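You operate a simulated robot arm through the tools that you are given. There is no shell and no other tool.

Carry out the task below with a simulated robot arm. There is one attempt and no reset: what you move stays moved.

TASK
The pump tripped hot: cool its oil, reset it and start it again.
Fine: both water valves fully open; cool button, wait for under 50 C, then reset, then start.

Only the result counts: the job must be done as asked and must still hold three seconds after the hand-in. Knocking over, shifting, dropping, spilling or breaking anything else fails it.

THE ROBOT
A 7-joint arm with a two-finger parallel gripper, fixed in place. Base frame: the origin is at the foot of the arm, x ahead of it, y to its left, z up. Units: m, rad, N and s.
Its first joint turns from -2.897 to 2.897 rad. Payload 4.4 kg.
Tool frame: the origin (TCP) lies between the finger pads and is the grasp point; the fingertips stand 0.023 m ahead of it; z points along the fingers, y is the line along which they close. The gripper opens to 0.094 m. The fingers are 0.038 m wide and 0.01 m thick; the gripper's body (0.054 by 0.096 m) begins 0.039 m behind the TCP.
Orientation is told as [roll, pitch, yaw] about the base's x, y, z axes, in that order, counted from this pose: with the fingers straight down and closing along the base's y, the tool's x points along the base's -x, its y along +y and its z along -z.

THE INTERFACE
- The arm moves only by the tool step_arm. Its argument "increments" is a list that holds one entry, the list of rows, each a list of 7 numbers: the shift along the tool's x, y, z in units of 40 mm (1.0 is 40 mm), then the turn, a rotation vector about the tool's x, y, z in units of 5 degrees (1.0 is 5 degrees), then the gripper command, from -1 (fully open) to 1 (shut), values between in proportion. In form: [[[x, y, z, ax, ay, az, gripper], ...]]. A call has 1 to 20 rows; each row shifts and turns the commanded pose from where the row before left it, along the tool's axes as they then stand. A call with a number of a shift or a turn outside -1 to 1 is refused whole. Rows are played at 5 a second. More than 0.05 m and 0.15 rad between two rows, or a gripper value outside its range, and nothing of the call is played. A pose out of reach is approached as far as the arm can. The call stops where the force on the tool passes 40 N (or 10 N more than at its start, if that is more) or the arm is blocked; 0.2 s more then pass. Each finger travels about 0.108 m/s and halts on what it meets, pressing with about 39 N; the grip force reading is that of the motor and also rises with nothing between the fingers. The clock runs only during rows and for 0.2 s after the last one: add rows that do not move to give the fingers time. The reply holds the time, the measured pose of the TCP, the force on the tool along the base axes, the opening and the grip force, in the units named above and with some noise, with the torque about the TCP (base axes, N m) and any sound that the robot's microphone picked up, and new pictures: "show" is both (left out), scene, wrist or none.
- Cameras (640 x 400 px; columns grow to the right, rows downward): "scene" is fixed at [0.3998, 0.503, 1.5946]; the picture's right is [-0.41, -0.91, 0.00], its down [-0.69, 0.31, -0.66] and it looks along [0.60, -0.27, -0.75] (base axes); focal length 282 px, centre (320, 200). "wrist" rides on the gripper at [0.086, 0.016, -0.074] in the tool frame; the picture's right is [-0.18, 0.98, 0.00], its down [-0.58, -0.11, -0.81] and it looks along [-0.79, -0.15, 0.59] (tool axes); focal length 243 px, centre (320, 200). There is no depth. A picture from a camera that has moved, and an enlarged one, comes with that camera's place and axes in the base frame and with its lens.
- zoom(camera, box): a new picture of the part [left, top, right, bottom] of that camera's present view, enlarged. The clock stands still meanwhile.
- close_job(): hands the job in; it is judged then, once.

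Places have to be worked out from the pictures, the camera data and where the tool is seen. Open the gripper and draw the arm clear of the work before you hand the job in, unless the task says otherwise.

The tools are called after "Emit:" as name(argument=value, ...) on one line, values as JSON. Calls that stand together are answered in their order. step_arm: Moves the arm, as the interface text tells. Its arguments: {"type":"object","properties":{"increments":{"type":"array","items":{"type":"array","items":{"type":"array","items":{"type":"number"}}}},"show":{"type":"string","enum":["both","scene","wrist","none"]}},"required":["increments"]} The other tools are called the same way: zoom (camera, box) takes an enlarged picture of a part of a camera's view; close_job () hands the job in.

At the start:

```text
clock: 0.0
eef_pos: [0.5315, 0.2133, 1.3853]
tool_rot: [0.001, 0.0, -0.001]
ft_force: [-0.8, -0.3, -0.1]
torque: [0.01, -0.02, 0.01]
opening: 0.0943
grip_force: 0.1
```

scene: 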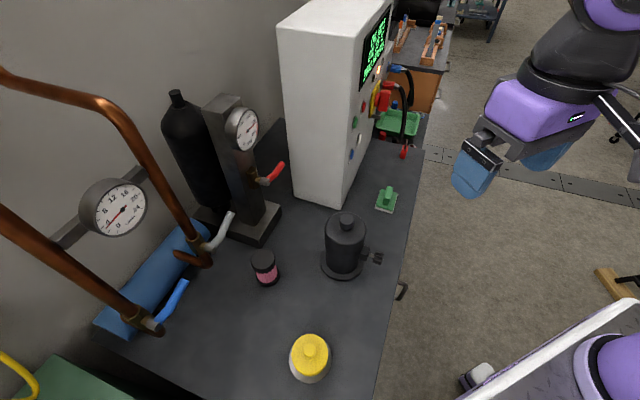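
wrist: 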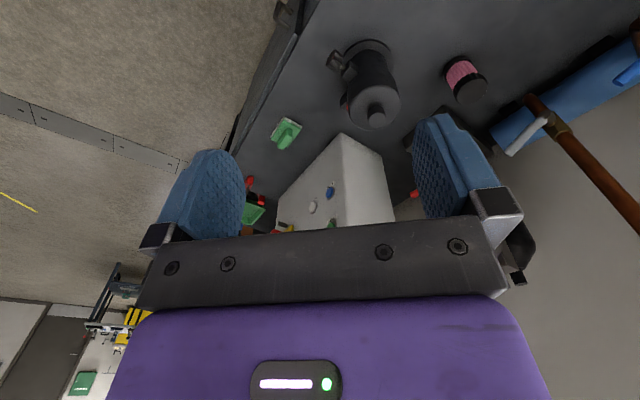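

I start by looking closely at the panel, the valves and the gauges before I move anything.

Emit:
zoom(camera="scene", box=[300, 0, 460, 220])

Emit:
zoom(camera="scene", box=[60, 80, 320, 350])

Emit:
zoom(camera="scene", box=[330, 0, 430, 110])

Emit:
zoom(camera="wrist", box=[230, 100, 430, 240])

```text
1.82 times, centred on (380, 110) of scene
camera zoom: at [0.3998, 0.503, 1.5946], right [-0.41, -0.91, 0.0], down [-0.69, 0.31, -0.66], along [0.6, -0.27, -0.75], focal length 513 px, centre (211, 364)
```

zoom: 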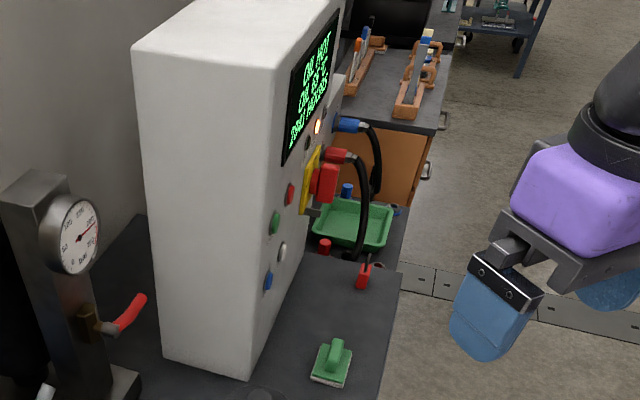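

```text
1.48 times, centred on (190, 215) of scene
camera zoom: at [0.3998, 0.503, 1.5946], right [-0.41, -0.91, 0.0], down [-0.69, 0.31, -0.66], along [0.6, -0.27, -0.75], focal length 418 px, centre (513, 178)
```

zoom: 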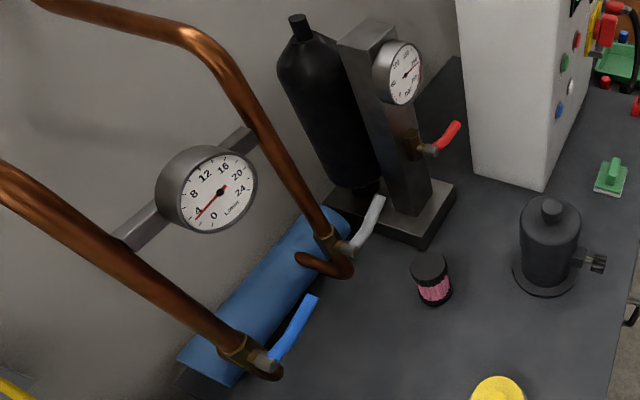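

```text
3.64 times, centred on (380, 55) of scene
camera zoom: at [0.3998, 0.503, 1.5946], right [-0.41, -0.91, 0.0], down [-0.69, 0.31, -0.66], along [0.6, -0.27, -0.75], focal length 1025 px, centre (102, 727)
```

zoom: 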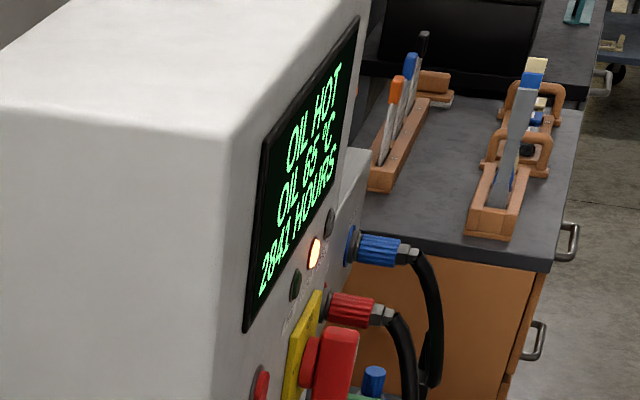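

```text
2.86 times, centred on (330, 170) of wrist
camera zoom: at [0.4461, 0.2301, 1.4591], right [0.18, 0.98, 0.0], down [0.58, -0.11, 0.81], along [0.79, -0.15, -0.59], focal length 693 px, centre (291, 286)
```

zoom: 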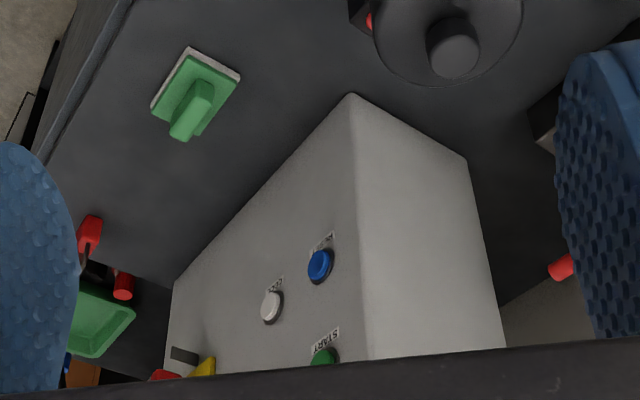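

The cabinet face with the buttons looks turned about 45° from the base axes. I need the labels and the exact valve geometry, so I zoom further.

Emit:
zoom(camera="scene", box=[110, 200, 250, 345])

Emit:
zoom(camera="scene", box=[340, 60, 430, 170])

Emit:
zoom(camera="wrist", box=[480, 20, 640, 170])

Emit:
zoom(camera="wrist", box=[270, 160, 360, 235])

Emit:
zoom(camera="scene", box=[70, 160, 170, 250])

```text
2.76 times, centred on (180, 272) of scene
camera zoom: at [0.3998, 0.503, 1.5946], right [-0.41, -0.91, 0.0], down [-0.69, 0.31, -0.66], along [0.6, -0.27, -0.75], focal length 778 px, centre (706, 0)
```

zoom: 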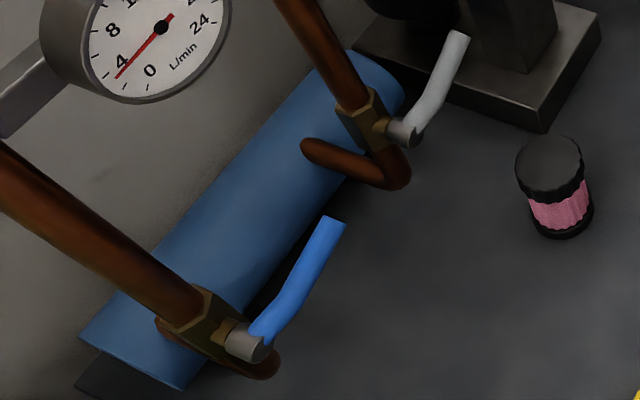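

```text
3.64 times, centred on (385, 115) of scene
camera zoom: at [0.3998, 0.503, 1.5946], right [-0.41, -0.91, 0.0], down [-0.69, 0.31, -0.66], along [0.6, -0.27, -0.75], focal length 1025 px, centre (84, 509)
```

zoom: 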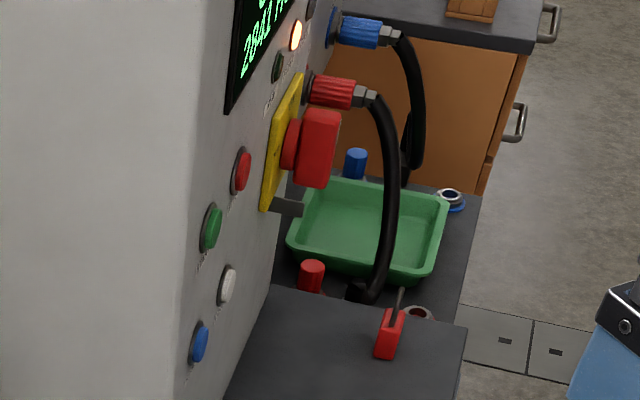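

```text
2.67 times, centred on (560, 95) of wrist
camera zoom: at [0.4461, 0.2301, 1.4591], right [0.18, 0.98, 0.0], down [0.58, -0.11, 0.81], along [0.79, -0.15, -0.59], focal length 647 px, centre (-320, 480)
```

zoom: 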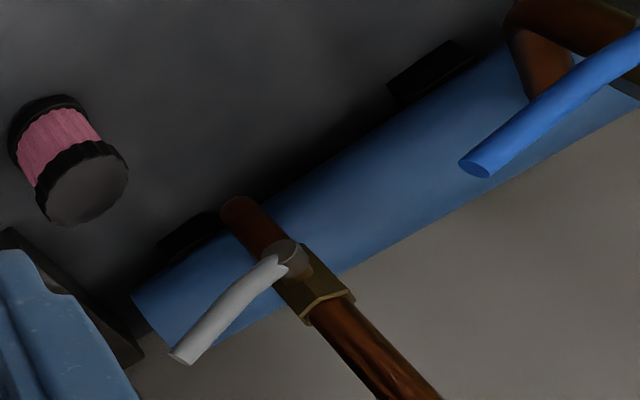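

```text
5.33 times, centred on (315, 198) of wrist
camera zoom: at [0.4461, 0.2301, 1.4591], right [0.18, 0.98, 0.0], down [0.58, -0.11, 0.81], along [0.79, -0.15, -0.59], focal length 1294 px, centre (347, 213)
```

zoom: 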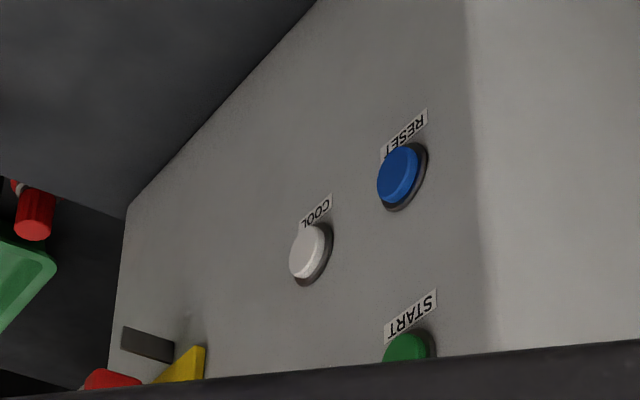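

```text
4.44 times, centred on (120, 205) of scene
camera zoom: at [0.3998, 0.503, 1.5946], right [-0.41, -0.91, 0.0], down [-0.69, 0.31, -0.66], along [0.6, -0.27, -0.75], focal length 1253 px, centre (1209, 178)
```

zoom: 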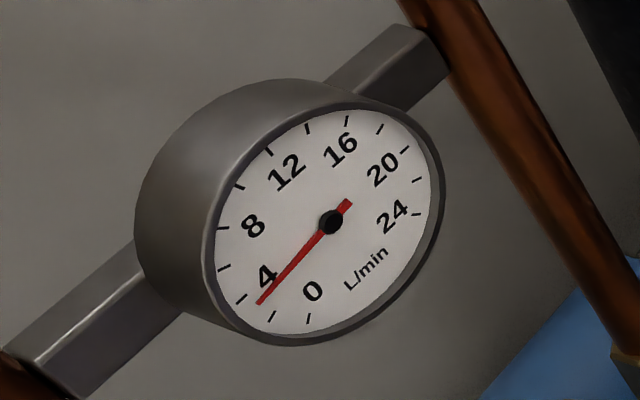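

Reading the pictures, blue is RESET, white is COOL, green is START, and the two copper-pipe levers are the water valves. The levers sit near 20° above horizontal, and flow is about 3 L/min. The bench frame is turned 45°, with the wall direction m = (0.707, 0.707, 0). I turn the tool about its own axis in free air to get the camera on the far side, which also tests the wrist range.

Emit:
step_arm(increments=[[[0, 0, 0, 0, 0, 1, -1], [0, 0, 0, 0, 0, 1, -1], [0, 0, 0, 0, 0, 1, -1], [0, 0, 0, 0, 0, 1, -1], [0, 0, 0, 0, 0, 1, -1], [0, 0, 0, 0, 0, 1, -1], [0, 0, 0, 0, 0, 1, -1], [0, 0, 0, 0, 0, 1, -1], [0, 0, 0, 0, 0, 1, -1], [0, 0, 0, 0, 0, 1, -1], [0, 0, 0, 0, 0, 1, -1], [0, 0, 0, 0, 0, 1, -1], [0, 0, 0, 0, 0, 1, -1], [0, 0, 0, 0, 0, 1, -1], [0, 0, 0, 0, 0, 0, -1]]], show="both")

```text
clock: 3.2
eef_pos: [0.5311, 0.2122, 1.385]
tool_rot: [0.001, 0.001, -1.224]
ft_force: [-0.1, 0.1, 0.1]
torque: [-0.01, -0.04, 0.02]
opening: 0.0943
grip_force: 0.1
camera wrist: at [0.5184, 0.3005, 1.4593], right [0.99, 0.16, 0.0], down [0.1, -0.58, 0.81], along [0.13, -0.8, -0.59], focal length 243 px, centre (320, 200)
```

scene: 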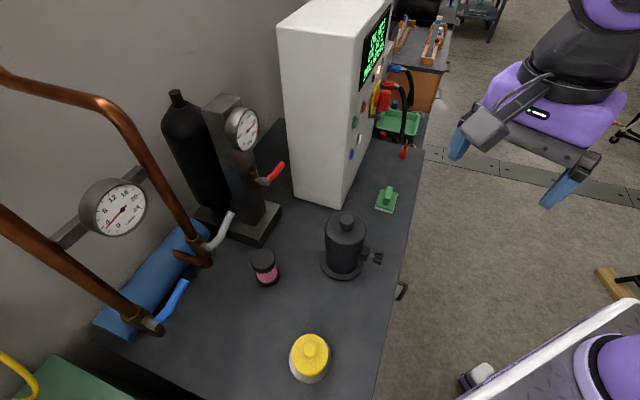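
wrist: 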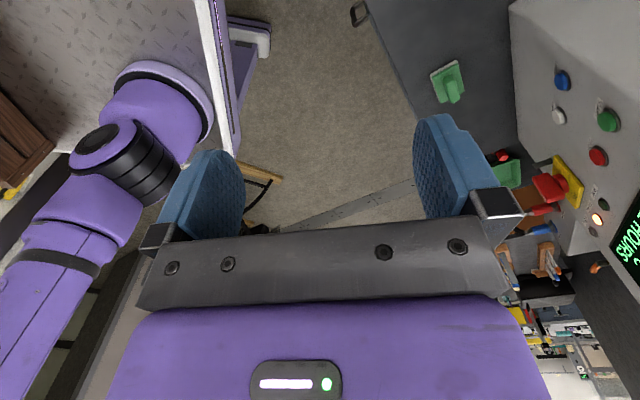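

The turn was followed (yaw now −70°), and this view shows the panel well. I take a closer look at it.

Emit:
zoom(camera="wrist", box=[500, 50, 640, 260])

Emit:
zoom(camera="wrist", box=[520, 50, 640, 125])

```text
1.90 times, centred on (570, 155) of wrist
camera zoom: at [0.5184, 0.3005, 1.4593], right [0.99, 0.16, 0.0], down [0.1, -0.58, 0.81], along [0.13, -0.8, -0.59], focal length 462 px, centre (-156, 286)
```

zoom: 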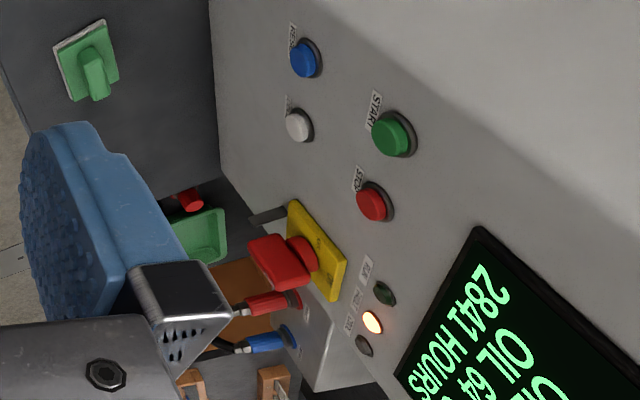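

```text
5.33 times, centred on (580, 88) of wrist
camera zoom: at [0.5184, 0.3005, 1.4593], right [0.99, 0.16, 0.0], down [0.1, -0.58, 0.81], along [0.13, -0.8, -0.59], focal length 1294 px, centre (-1067, 800)
```

zoom: 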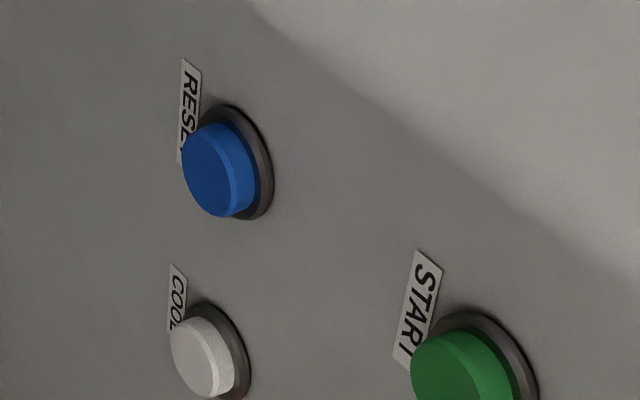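

The labels confirm it: blue RESET, white COOL, green START, red STOP. The button fronts lie at m≈0.775. I finish the turn to yaw −135°, which puts tool x toward the wall, and move 0.2 m toward it at this height.

Emit:
step_arm(increments=[[[0, 0, 0, 0, 0, 1, 1], [0, 0, 0, 0, 0, 1, 1], [0, 0, 0, 0, 0, 1, 1], [0, 0, 0, 0, 0, 1, 1], [0, 0, 0, 0, 0, 1, 1], [0, 0, 0, 0, 0, 1, 1], [0, 0, 0, 0, 0, 1, 1], [0, 0, 0, 0, 0, 1, 1], [0, 0, 0, 0, 0, 1, 1], [0, 0, 0, 0, 0, 1, 1], [0, 0, 0, 0, 0, 1, 1], [0, 0, 0, 0, 0, 1, 1], [0, 0, 0, 0, 0, 1, 1], [1, 0, 0, 0, 0, 0, 1], [1, 0, 0, 0, 0, 0, 1], [1, 0, 0, 0, 0, 0, 1], [1, 0, 0, 0, 0, 0, 1], [1, 0, 0, 0, 0, 0, 1], [0, 0, 0, 0, 0, 0, 1]]], show="both")

```text
clock: 7.0
eef_pos: [0.3061, 0.5058, 1.4401]
tool_rot: [-0.104, 0.1, -1.64]
ft_force: [0.9, 1.1, -0.2]
torque: [-0.03, 0.02, 0.01]
opening: 0.0
grip_force: 39.5
stopped in row 19: the arm was blocked; the commanded pose is now the measured one
camera wrist: at [0.3363, 0.5836, 1.5214], right [0.96, -0.24, -0.12], down [-0.07, -0.66, 0.75], along [-0.26, -0.72, -0.65], focal length 243 px, centre (320, 200)
```

scene: 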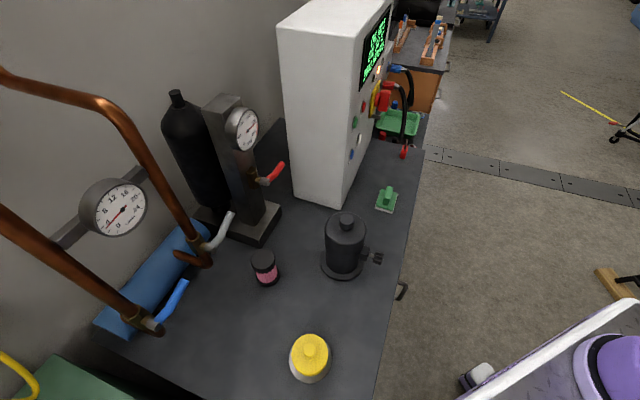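
wrist: 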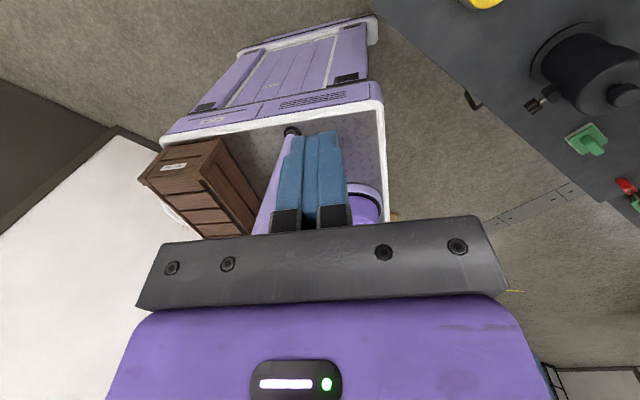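

The wrist ran into its limit near −95°, so turning further this way is not possible. Instead I turn back the other way and plan for tool x = u, which keeps the last joint mid-range with the camera beside the hand. I unwind in free air now.

Emit:
step_arm(increments=[[[0, 0, 0, 0, 0, -1, 1], [0, 0, 0, 0, 0, -1, 1], [0, 0, 0, 0, 0, -1, 1], [0, 0, 0, 0, 0, -1, 1], [0, 0, 0, 0, 0, -1, 1], [0, 0, 0, 0, 0, -1, 1], [0, 0, 0, 0, 0, -1, 1], [0, 0, 0, 0, 0, -1, 1], [0, 0, 0, 0, 0, -1, 1], [0, 0, 0, 0, 0, -1, 1], [0, 0, 0, 0, 0, -1, 1], [0, 0, 0, 0, 0, -1, 1], [0, 0, 0, 0, 0, -1, 1], [0, 0, 0, 0, 0, -1, 1], [0, 0, 0, 0, 0, -1, 1], [0, 0, 0, 0, 0, -1, 1], [0, 0, 0, 0, 0, -1, 1], [0, 0, 0, 0, 0, -1, 1], [0, 0, 0, 0, 0, 0, 1]]], show="both")

```text
clock: 11.0
eef_pos: [0.3035, 0.5066, 1.4365]
tool_rot: [0.092, 0.098, -0.058]
ft_force: [0.1, -0.2, 0.4]
torque: [0.04, -0.01, -0.04]
opening: 0.0
grip_force: 38.9
camera wrist: at [0.226, 0.5213, 1.5198], right [0.25, 0.97, 0.07], down [0.65, -0.22, 0.73], along [0.72, -0.13, -0.68], focal length 243 px, centre (320, 200)
```

scene: 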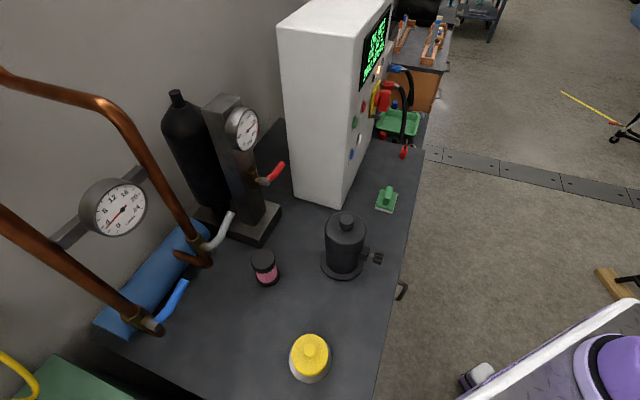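
wrist: 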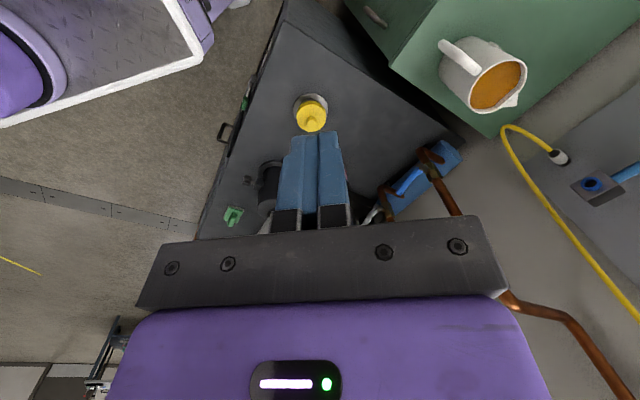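

The tool is unwound to yaw −3° with a small tilt left over. I level it and keep turning toward yaw +135°.

Emit:
step_arm(increments=[[[0, 0, 0, 0.53, -0.56, 0, 1], [0, 0, 0, 0.53, -0.56, 0, 1], [0, 0, 0, 0, 0, -1, 1], [0, 0, 0, 0, 0, -1, 1], [0, 0, 0, 0, 0, -1, 1], [0, 0, 0, 0, 0, -1, 1], [0, 0, 0, 0, 0, -1, 1], [0, 0, 0, 0, 0, -1, 1], [0, 0, 0, 0, 0, -1, 1], [0, 0, 0, 0, 0, -1, 1], [0, 0, 0, 0, 0, -1, 1], [0, 0, 0, 0, 0, -1, 1], [0, 0, 0, 0, 0, -1, 1], [0, 0, 0, 0, 0, -1, 1], [0, 0, 0, 0, 0, -1, 1], [0, 0, 0, 0, 0, -1, 1], [0, 0, 0, 0, 0, -1, 1], [0, 0, 0, 0, 0, -1, 1], [0, 0, 0, 0, 0, 0, 1]]], show="none")

```text
clock: 15.0
eef_pos: [0.2955, 0.5095, 1.4353]
tool_rot: [-0.003, 0.003, 1.348]
ft_force: [-0.1, -0.3, -0.3]
torque: [-0.02, -0.05, -0.01]
opening: 0.0001
grip_force: 39.0
```

Level now at yaw 77°. I finish the yaw to 135° and shift toward the wall and to the right, to about u=0.12, m=0.72, staying high.

Emit:
step_arm(increments=[[[0, 0, 0, 0, 0, -1, 1], [0, 0, 0, 0, 0, -1, 1], [0, 0, 0, 0, 0, -1, 1], [0, 0, 0, 0, 0, -1, 1], [0, 0, 0, 0, 0, -1, 1], [0, 0, 0, 0, 0, -1, 1], [0, 0, 0, 0, 0, -1, 1], [0, 0, 0, 0, 0, -1, 1], [0, 0, 0, 0, 0, -1, 1], [0, 0, 0, 0, 0, -1, 1], [0, 0, 0, 0, 0, -1, 1], [0, 0, 0, 0, 0, -0.56, 1], [0.97, -0.54, 0, 0, 0, 0, 1], [0.97, -0.54, 0, 0, 0, 0, 1], [0.97, -0.54, 0, 0, 0, 0, 1], [0.97, -0.54, 0, 0, 0, 0, 1], [0.97, -0.54, 0, 0, 0, 0, 1], [0.97, -0.54, 0, 0, 0, 0, 1], [0.97, -0.54, 0, 0, 0, 0, 1], [0, 0, 0, 0, 0, 0, 1]]], show="both")

```text
clock: 19.2
eef_pos: [0.6063, 0.412, 1.436]
tool_rot: [-0.003, -0.002, 2.333]
ft_force: [-0.5, -1.5, -0.1]
torque: [-0.01, 0.0, 0.04]
opening: 0.0001
grip_force: 39.4
camera wrist: at [0.6554, 0.3386, 1.5099], right [-0.84, -0.55, 0.0], down [-0.32, 0.49, 0.81], along [-0.44, 0.68, -0.59], focal length 243 px, centre (320, 200)
```

scene: 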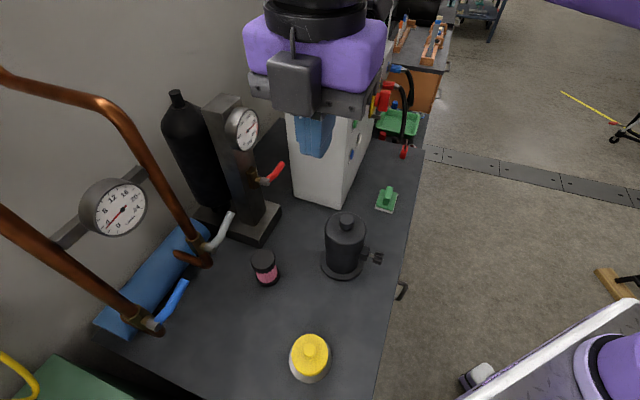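
wrist: 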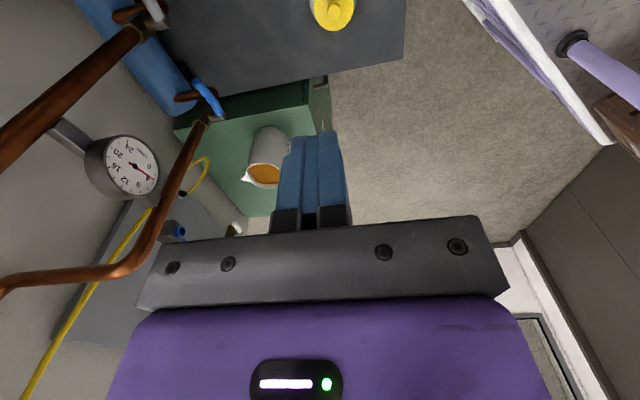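

Yaw is 134° and the arm moved well. I check the box that hangs on the hand, since its size matters for clearance.

Emit:
zoom(camera="scene", box=[230, 0, 400, 170])

Emit:
zoom(camera="wrist", box=[80, 0, 320, 220])

```text
2.35 times, centred on (315, 85) of scene
camera zoom: at [0.3998, 0.503, 1.5946], right [-0.41, -0.91, 0.0], down [-0.69, 0.31, -0.66], along [0.6, -0.27, -0.75], focal length 663 px, centre (332, 471)
```

zoom: 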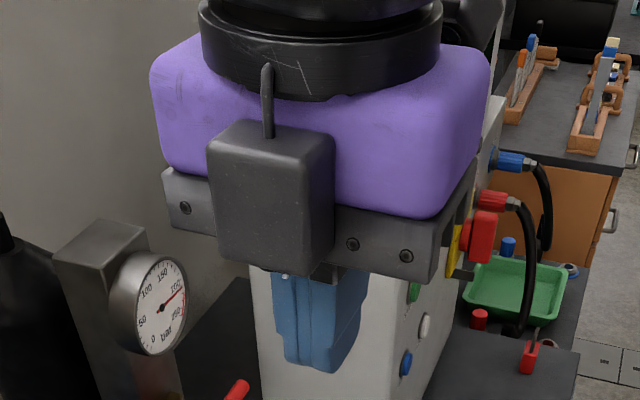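

```text
1.82 times, centred on (200, 110) of wrist
camera zoom: at [0.6554, 0.3386, 1.5099], right [-0.84, -0.55, 0.0], down [-0.32, 0.49, 0.81], along [-0.44, 0.68, -0.59], focal length 441 px, centre (538, 364)
```

zoom: 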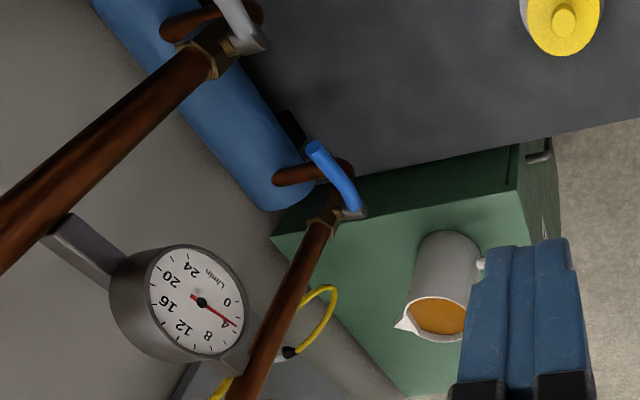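

The box on the −x side and the camera on the +x side are both behind the fingers, so clearance is fine. The white hub is at about u=0.14, z=1.078 and the blue hub at u=−0.025, z=1.074, both at m≈0.97. I lower a little and tip the tool so that it points at the wall.

Emit:
step_arm(increments=[[[0, 0, 1, 0, 0, -0.26, 1], [0, 0, 1, 0, 0, 0, 1], [0, 0, 1, 0, 0, 0, 1], [0, 0, 0, 1, 0, 0, 1], [0, 0, 0, 1, 0, 0, 1], [0, 0, 0, 1, 0, 0, 1], [0, 0, 0, 1, 0, 0, 1], [0, 0, 0, 1, 0, 0, 1], [0, 0, 0, 1, 0, 0, 1], [0, 0, 0, 1, 0, 0, 1], [0, 0, 0, 1, 0, 0, 1], [0, 0, 0, 1, 0, 0, 1], [0, 0, 0, 1, 0, 0, 1], [0, 0, 0, 1, 0, 0, 1], [0, 0, 0, 1, 0, 0, 1], [0, 0, 0, 1, 0, 0, 1], [0, 0, 0, 1, 0, 0, 1], [0, 0, 0, 1, 0, 0, 1], [0, 0, 0, 1, 0, 0, 1]]], show="both")

```text
clock: 23.2
eef_pos: [0.6034, 0.4144, 1.317]
tool_rot: [-1.394, 0.002, 2.358]
ft_force: [0.4, -0.5, 0.9]
torque: [0.01, -0.02, 0.03]
opening: 0.0002
grip_force: 39.1
camera wrist: at [0.6123, 0.3004, 1.3134], right [-0.25, 0.01, -0.97], down [-0.96, -0.14, 0.25], along [-0.13, 0.99, 0.04], focal length 243 px, centre (320, 200)
```

scene: 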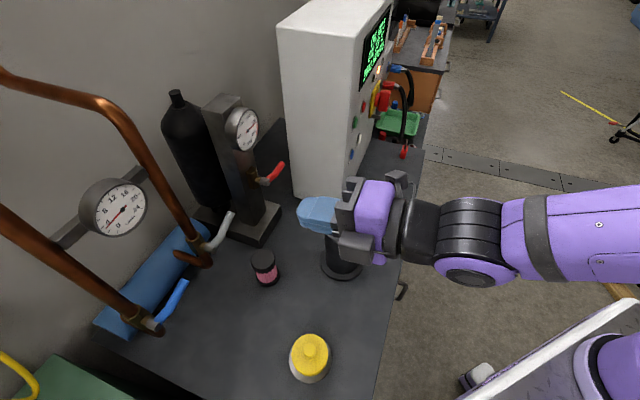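
wrist: 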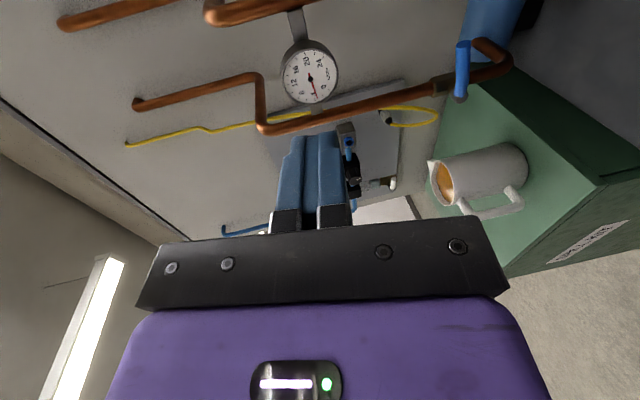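

The tool now points nearly at the wall. The pink jar stands right below the white lever, with its top near z≈1.0. I therefore keep the tool pointing about 25° downward so the hand stays higher, and approach to m=0.86, u=0.205, z=1.15.

Emit:
step_arm(increments=[[[0, 0, 0, -1, 0, 0, 1], [0, 0, 0, -1, 0, 0, 1], [0, 0, 0, -1, 0, 0, 1], [0.357, 0.46, 0.987, 0, 0, 0, 1], [0.357, 0.46, 0.987, 0, 0, 0, 1], [0.357, 0.46, 0.987, 0, 0, 0, 1], [0.357, 0.46, 0.987, 0, 0, 0, 1], [0.357, 0.46, 0.987, 0, 0, 0, 1], [0, 0, 0, 0, 0, 0, 1]]], show="both")

```text
clock: 25.2
eef_pos: [0.7519, 0.4649, 1.1501]
tool_rot: [-1.133, 0.003, 2.359]
ft_force: [-0.6, 0.3, -0.3]
torque: [-0.02, -0.02, -0.02]
opening: 0.0
grip_force: 39.1
camera wrist: at [0.7623, 0.3521, 1.1675], right [-0.42, -0.17, -0.89], down [-0.9, -0.08, 0.44], along [-0.14, 0.98, -0.12], focal length 243 px, centre (320, 200)
```

scene: 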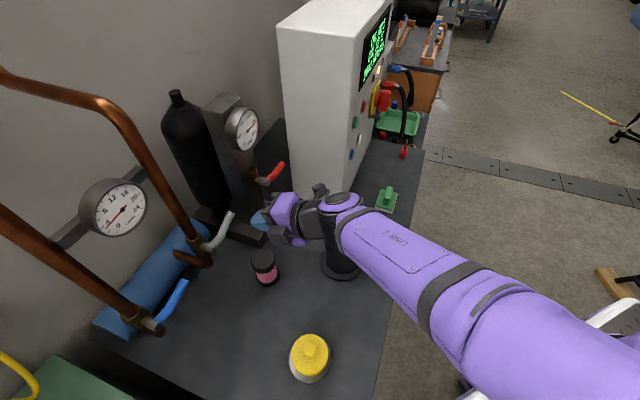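
wrist: 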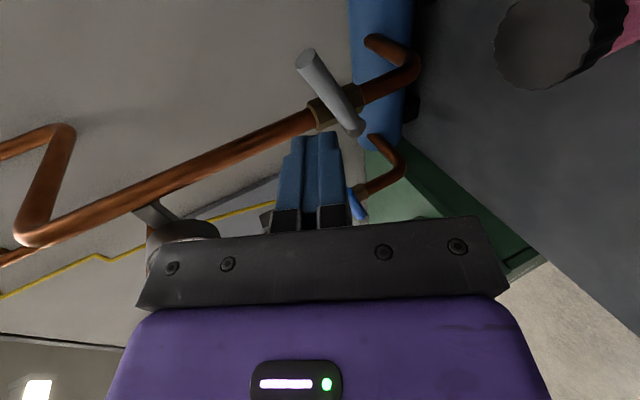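

The view now shows the white lever ahead of the fingers, with its tip at about u=0.217, z=1.113 and m=0.957. I zoom to check the geometry before going under it.

Emit:
zoom(camera="wrist", box=[260, 20, 440, 230])

Emit:
zoom(camera="scene", box=[180, 170, 400, 320])

```text
1.90 times, centred on (350, 125) of wrist
camera zoom: at [0.7623, 0.3521, 1.1675], right [-0.42, -0.17, -0.89], down [-0.9, -0.08, 0.44], along [-0.14, 0.98, -0.12], focal length 462 px, centre (263, 343)
```

zoom: 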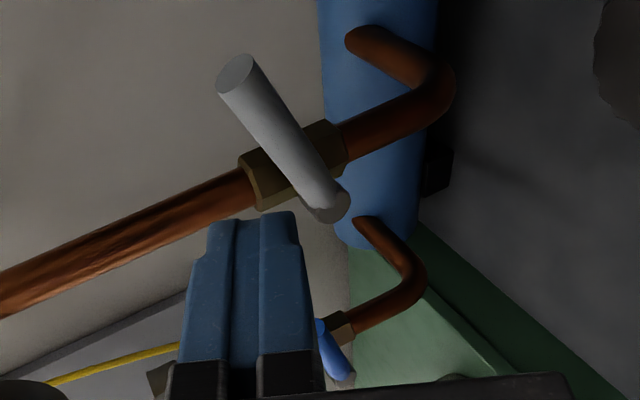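

```text
2.67 times, centred on (290, 245) of scene
camera zoom: at [0.3998, 0.503, 1.5946], right [-0.41, -0.91, 0.0], down [-0.69, 0.31, -0.66], along [0.6, -0.27, -0.75], focal length 752 px, centre (400, 80)
```

zoom: 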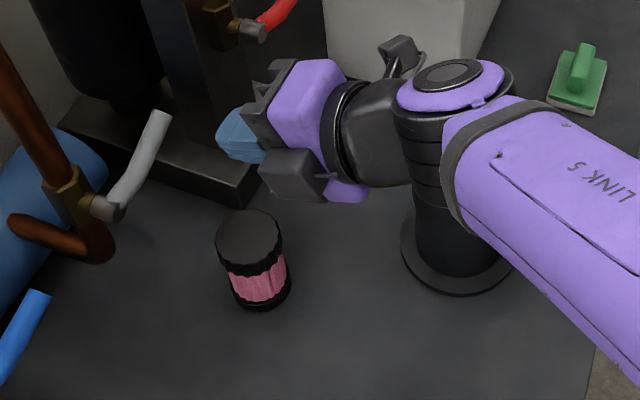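

The scene shows the wrist close above the pump body, so I yaw the tool about 10° to move the back of the hand away from the pump. Then I drop to just in front of and below the white lever.

Emit:
step_arm(increments=[[[0, 0, 0, 0, 0.906, 0.423, 1], [0, 0, 0, 0, 0.906, 0.423, 1], [-0.127, 0.592, 0.387, 0, 0, 0, 1], [-0.127, 0.592, 0.387, 0, 0, 0, 1], [-0.127, 0.592, 0.387, 0, 0, 0, 1], [0, 0, 0, 0, 0, 0, 1]]], show="both")

Emit:
zoom(camera="wrist", box=[230, 0, 430, 230])

Emit:
zoom(camera="scene", box=[180, 170, 400, 320])

```text
clock: 26.6
eef_pos: [0.7548, 0.4839, 1.0649]
tool_rot: [-1.134, 0.002, 2.183]
ft_force: [0.0, -0.7, 0.1]
torque: [0.01, 0.0, -0.03]
opening: 0.0
grip_force: 39.2
camera wrist: at [0.7448, 0.3707, 1.0804], right [-0.45, -0.09, -0.89], down [-0.89, 0.08, 0.44], along [0.03, 0.99, -0.12], focal length 243 px, centre (320, 200)
```

scene: 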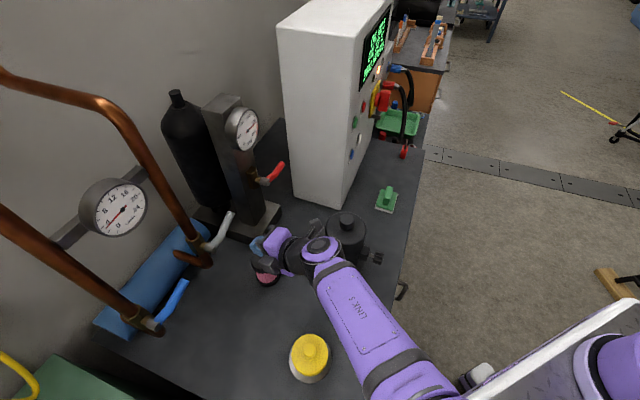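
wrist: 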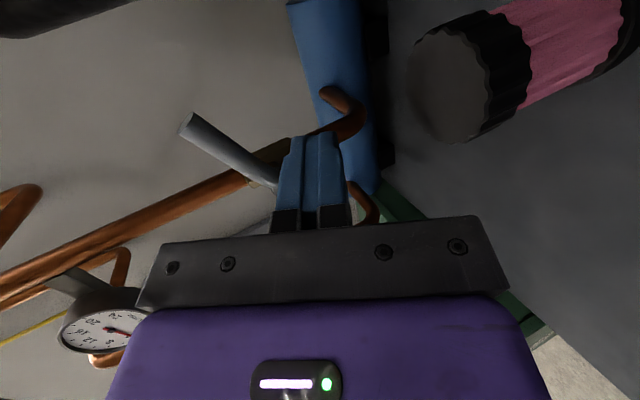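

```text
1.74 times, centred on (330, 115) of wrist
camera zoom: at [0.7448, 0.3707, 1.0804], right [-0.45, -0.09, -0.89], down [-0.89, 0.08, 0.44], along [0.03, 0.99, -0.12], focal length 422 px, centre (303, 348)
```

zoom: 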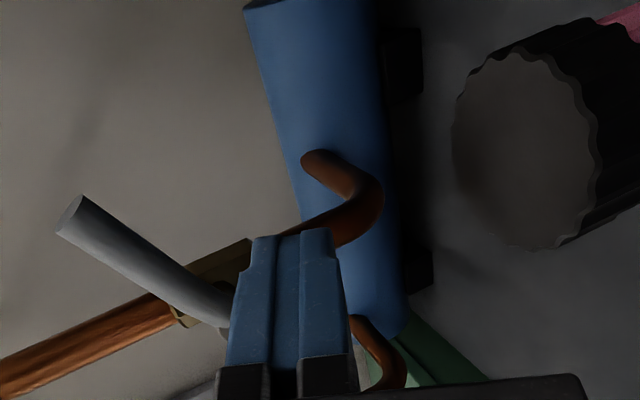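

```text
2.67 times, centred on (290, 245) of scene
camera zoom: at [0.3998, 0.503, 1.5946], right [-0.41, -0.91, 0.0], down [-0.69, 0.31, -0.66], along [0.6, -0.27, -0.75], focal length 752 px, centre (400, 80)
```

zoom: 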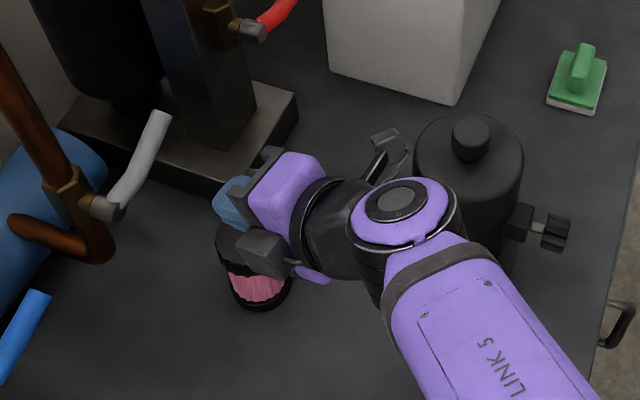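

The clearances hold: TCP at m=0.876, u=0.192, z=1.065, and the lever's underside at that u is about z 1.085–1.09. I slide straight toward the wall until the fingers are under the lever.

Emit:
step_arm(increments=[[[-0.111, -0.267, 0.572, 0, 0, 0, 1], [-0.111, -0.267, 0.572, 0, 0, 0, 1], [-0.111, -0.267, 0.572, 0, 0, 0, 1], [0, 0, 0, 0, 0, 0, 1]]], show="both")

Emit:
zoom(camera="wrist", box=[230, 0, 430, 230])

Emit:
zoom(camera="scene", box=[170, 180, 350, 300])

```text
clock: 27.6
eef_pos: [0.8118, 0.5367, 1.0638]
tool_rot: [-1.132, 0.002, 2.185]
ft_force: [-0.9, 0.9, -0.7]
torque: [-0.01, 0.03, -0.03]
opening: 0.0
grip_force: 38.9
camera wrist: at [0.8004, 0.4238, 1.081], right [-0.45, -0.09, -0.89], down [-0.89, 0.08, 0.44], along [0.03, 0.99, -0.12], focal length 243 px, centre (320, 200)
```

scene: 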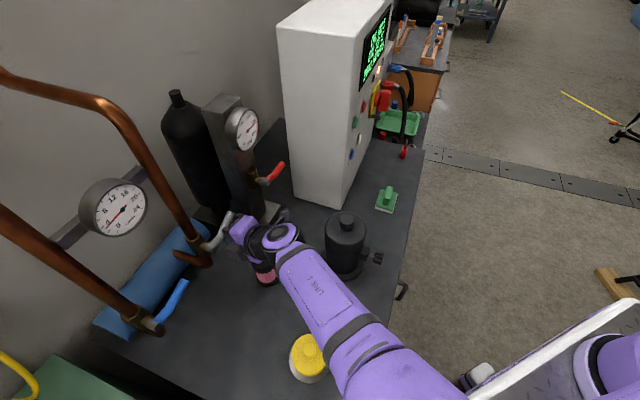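
wrist: 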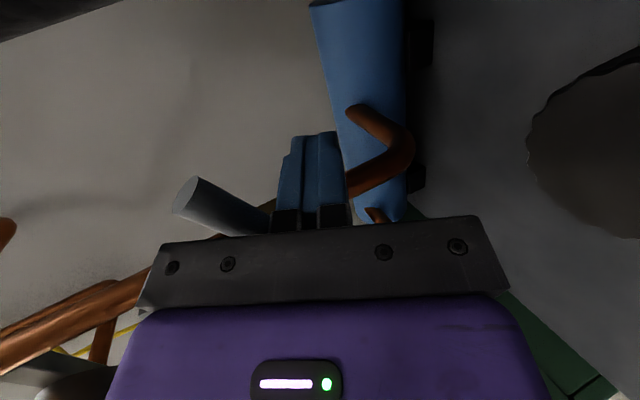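

```text
1.74 times, centred on (330, 115) of wrist
camera zoom: at [0.8004, 0.4238, 1.081], right [-0.45, -0.09, -0.89], down [-0.89, 0.08, 0.44], along [0.03, 0.99, -0.12], focal length 422 px, centre (303, 348)
```

zoom: 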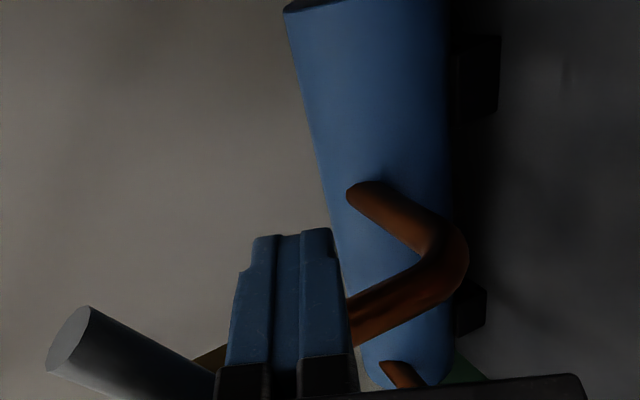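

```text
3.33 times, centred on (260, 240) of scene
camera zoom: at [0.3998, 0.503, 1.5946], right [-0.41, -0.91, 0.0], down [-0.69, 0.31, -0.66], along [0.6, -0.27, -0.75], focal length 940 px, centre (520, 67)
```

zoom: 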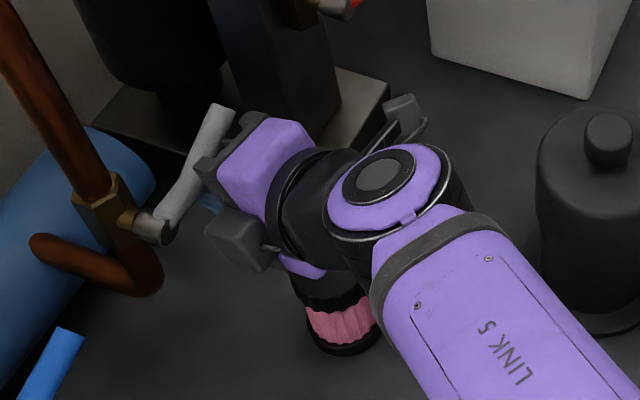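

The fingers sit under the white lever with no contact force. I start pushing it up along its arc, in part of the swing first.

Emit:
step_arm(increments=[[[0.11, -0.365, -0.15, 0, 0, 0, 1], [-0.0125, -0.314, -0.148, 0, 0, 0, 1], [-0.11, -0.32, -0.17, 0, 0, 0, 1], [0, 0, 0, 0, 0, 0, 1]]], show="both")

Emit:
zoom(camera="scene", box=[170, 180, 350, 300])

```text
clock: 28.6
eef_pos: [0.8097, 0.5366, 1.1088]
tool_rot: [-1.133, 0.002, 2.183]
ft_force: [1.6, -1.3, 0.0]
torque: [0.05, 0.02, 0.0]
opening: 0.0
grip_force: 39.4
camera wrist: at [0.7991, 0.4241, 1.1253], right [-0.45, -0.09, -0.89], down [-0.89, 0.08, 0.44], along [0.03, 0.99, -0.12], focal length 243 px, centre (320, 200)
```

scene: 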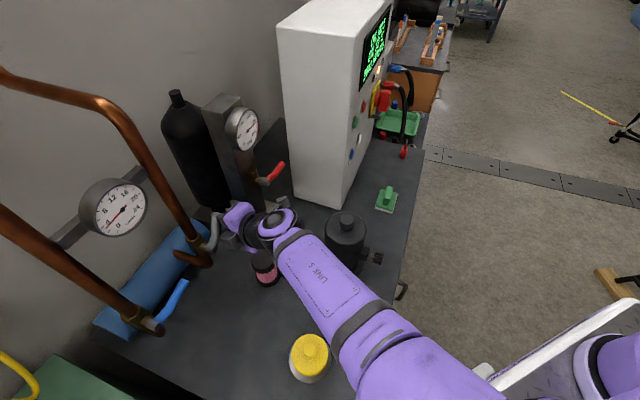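
wrist: 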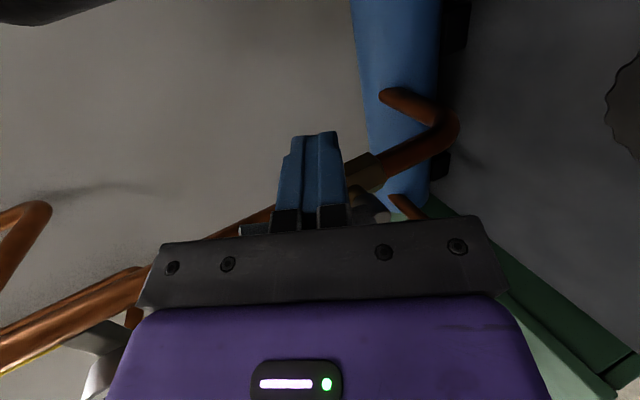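

```text
3.33 times, centred on (260, 240) of scene
camera zoom: at [0.3998, 0.503, 1.5946], right [-0.41, -0.91, 0.0], down [-0.69, 0.31, -0.66], along [0.6, -0.27, -0.75], focal length 940 px, centre (520, 67)
```

zoom: 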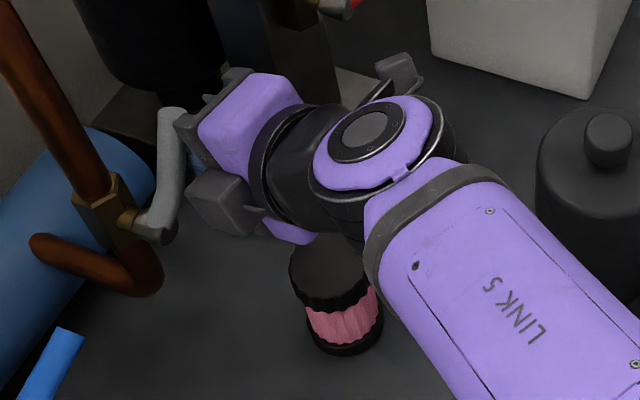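

The lever swings up with only a couple of newtons. I carry on along the arc toward vertical.

Emit:
step_arm(increments=[[[-0.23, -0.2875, -0.18, 0, 0, 0, 1], [-0.22, -0.155, -0.115, 0, 0, 0, 1], [-0.265, -0.115, -0.105, 0, 0, 0, 1], [0, 0, 0, 0, 0, 0, 1]]], show="both")

Emit:
zoom(camera="scene", box=[170, 180, 350, 300])

Emit:
zoom(camera="scene", box=[70, 160, 170, 250])

```text
clock: 29.6
eef_pos: [0.7935, 0.5535, 1.1357]
tool_rot: [-1.134, 0.004, 2.178]
ft_force: [14.4, -20.2, -9.6]
torque: [-0.14, -0.1, 0.07]
opening: 0.0001
grip_force: 38.8
camera wrist: at [0.782, 0.442, 1.1518], right [-0.45, -0.09, -0.89], down [-0.89, 0.09, 0.44], along [0.04, 0.99, -0.12], focal length 243 px, centre (320, 200)
```

scene: 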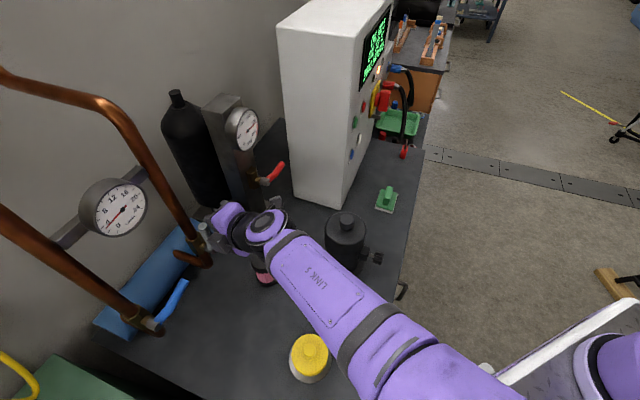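
wrist: 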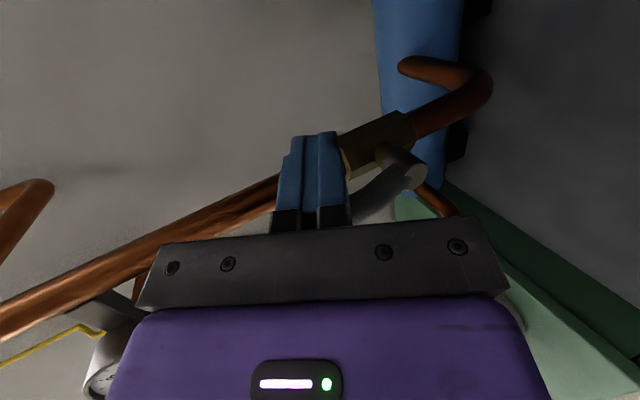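

```text
3.33 times, centred on (260, 240) of scene
camera zoom: at [0.3998, 0.503, 1.5946], right [-0.41, -0.91, 0.0], down [-0.69, 0.31, -0.66], along [0.6, -0.27, -0.75], focal length 940 px, centre (520, 67)
```

zoom: 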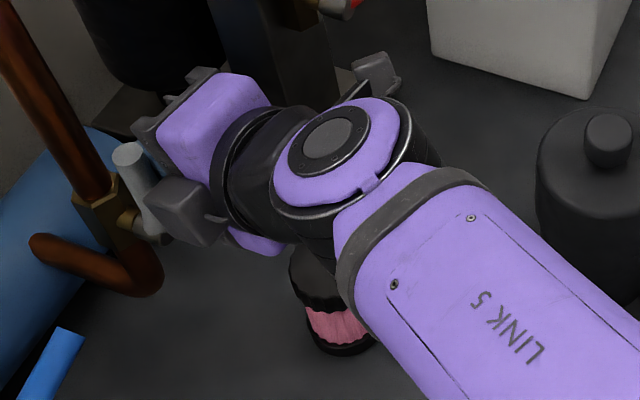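

```text
4.44 times, centred on (120, 205) of scene
camera zoom: at [0.3998, 0.503, 1.5946], right [-0.41, -0.91, 0.0], down [-0.69, 0.31, -0.66], along [0.6, -0.27, -0.75], focal length 1253 px, centre (1209, 178)
```

zoom: 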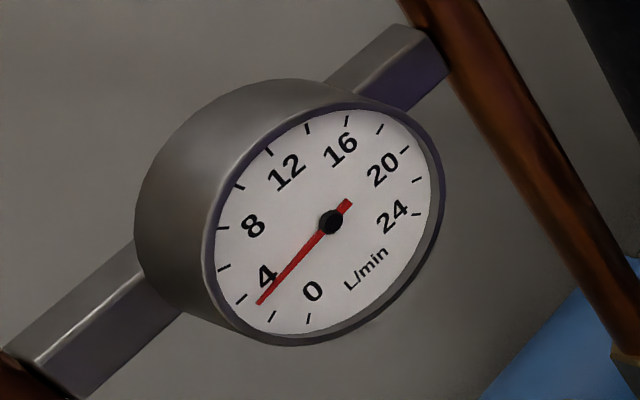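

The reaction is about 25 N along +u and the lever stands vertical, so the white valve is against its stop. The flow is still limited by the blue valve. I back off, retract, and move left and down to the blue lever's start point.

Emit:
step_arm(increments=[[[0.49, -0.037, 0.08, 0, 0, 0, 1], [0.13, 0.312, -0.669, 0, 0, 0, 1], [0.13, 0.312, -0.669, 0, 0, 0, 1], [0.13, 0.312, -0.669, 0, 0, 0, 1], [-0.93, 0.528, 0.065, 0, 0, 0, 1], [-0.93, 0.528, 0.065, 0, 0, 0, 1], [-0.93, 0.528, 0.065, 0, 0, 0, 1], [-0.93, 0.528, 0.065, 0, 0, 0, 1], [0, 0, 0, 0, 0, 0, 1]]], show="both")

Emit:
zoom(camera="scene", box=[110, 180, 310, 350])

Emit:
zoom(camera="wrist", box=[150, 0, 430, 230])

```text
clock: 31.6
eef_pos: [0.6419, 0.5838, 1.0533]
tool_rot: [-1.129, -0.004, 2.177]
ft_force: [0.0, 0.9, 0.1]
torque: [-0.01, 0.0, 0.0]
opening: 0.0002
grip_force: 38.7
camera wrist: at [0.6313, 0.4707, 1.0698], right [-0.45, -0.08, -0.89], down [-0.89, 0.09, 0.45], along [0.04, 0.99, -0.12], focal length 243 px, centre (320, 200)
```

scene: 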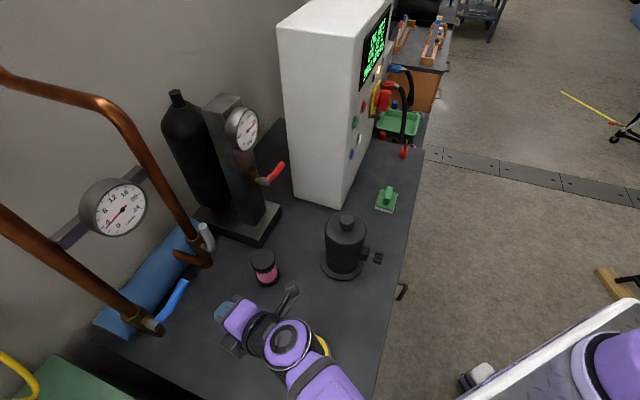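
wrist: 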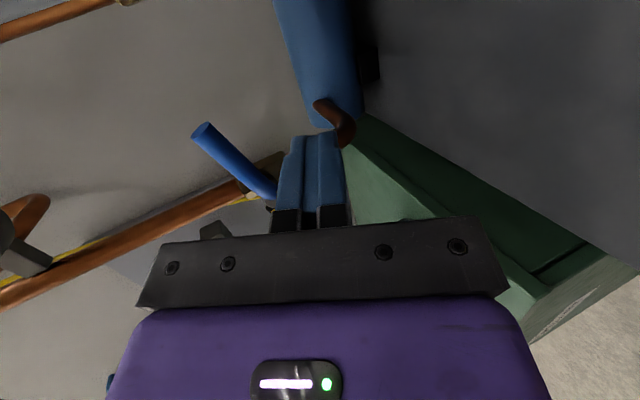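

```text
2.35 times, centred on (210, 265) of scene
camera zoom: at [0.3998, 0.503, 1.5946], right [-0.41, -0.91, 0.0], down [-0.69, 0.31, -0.66], along [0.6, -0.27, -0.75], focal length 663 px, centre (579, 47)
```

zoom: 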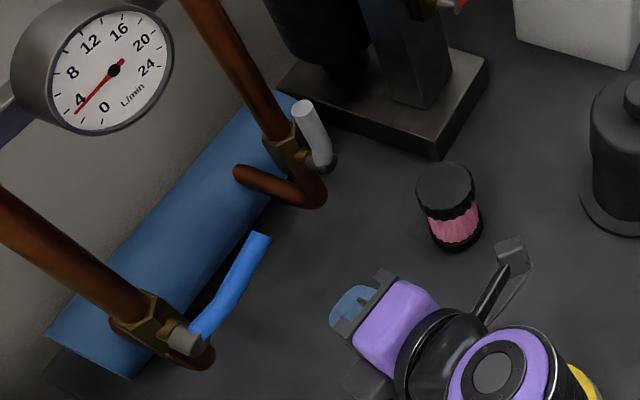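

```text
1.74 times, centred on (290, 115) of wrist
camera zoom: at [0.6313, 0.4707, 1.0698], right [-0.45, -0.08, -0.89], down [-0.89, 0.09, 0.45], along [0.04, 0.99, -0.12], focal length 422 px, centre (372, 348)
```

zoom: 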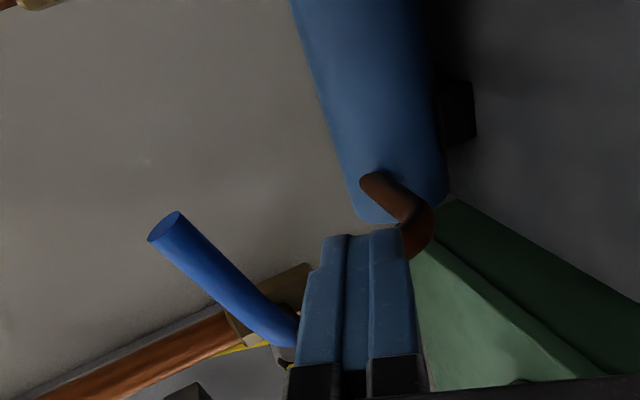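

The white lever stays vertical, and the blue lever's tip is confirmed at u=0.057, z=1.100. I slide forward under the blue lever.

Emit:
step_arm(increments=[[[-0.167, -0.301, 0.646, 0, 0, 0, 1], [-0.167, -0.301, 0.646, 0, 0, 0, 1], [-0.167, -0.301, 0.646, 0, 0, 0, 1], [0, 0, 0, 0, 0, 0, 1]]], show="both")

Emit:
zoom(camera="scene", box=[110, 220, 290, 360])

```text
clock: 32.6
eef_pos: [0.69, 0.6525, 1.053]
tool_rot: [-1.132, 0.001, 2.183]
ft_force: [0.3, 0.3, 0.5]
torque: [0.02, -0.03, 0.0]
opening: 0.0001
grip_force: 38.6
camera wrist: at [0.6795, 0.5394, 1.071], right [-0.45, -0.09, -0.89], down [-0.89, 0.08, 0.44], along [0.03, 0.99, -0.12], focal length 243 px, centre (320, 200)
```

scene: 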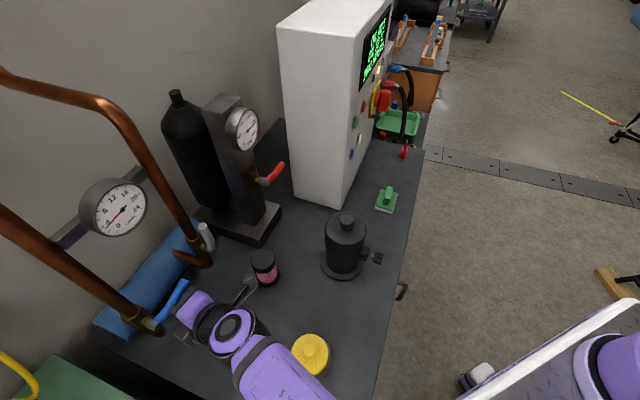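
wrist: 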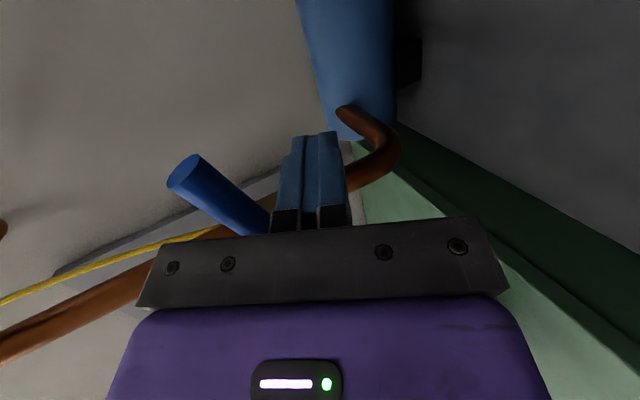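

```text
2.86 times, centred on (200, 290) of scene
camera zoom: at [0.3998, 0.503, 1.5946], right [-0.41, -0.91, 0.0], down [-0.69, 0.31, -0.66], along [0.6, -0.27, -0.75], focal length 806 px, centre (663, -57)
```

zoom: 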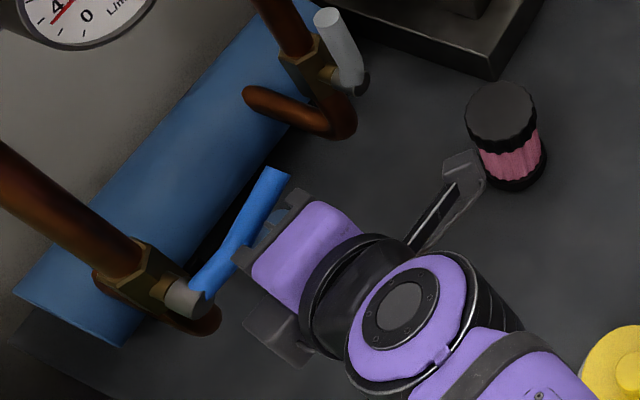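

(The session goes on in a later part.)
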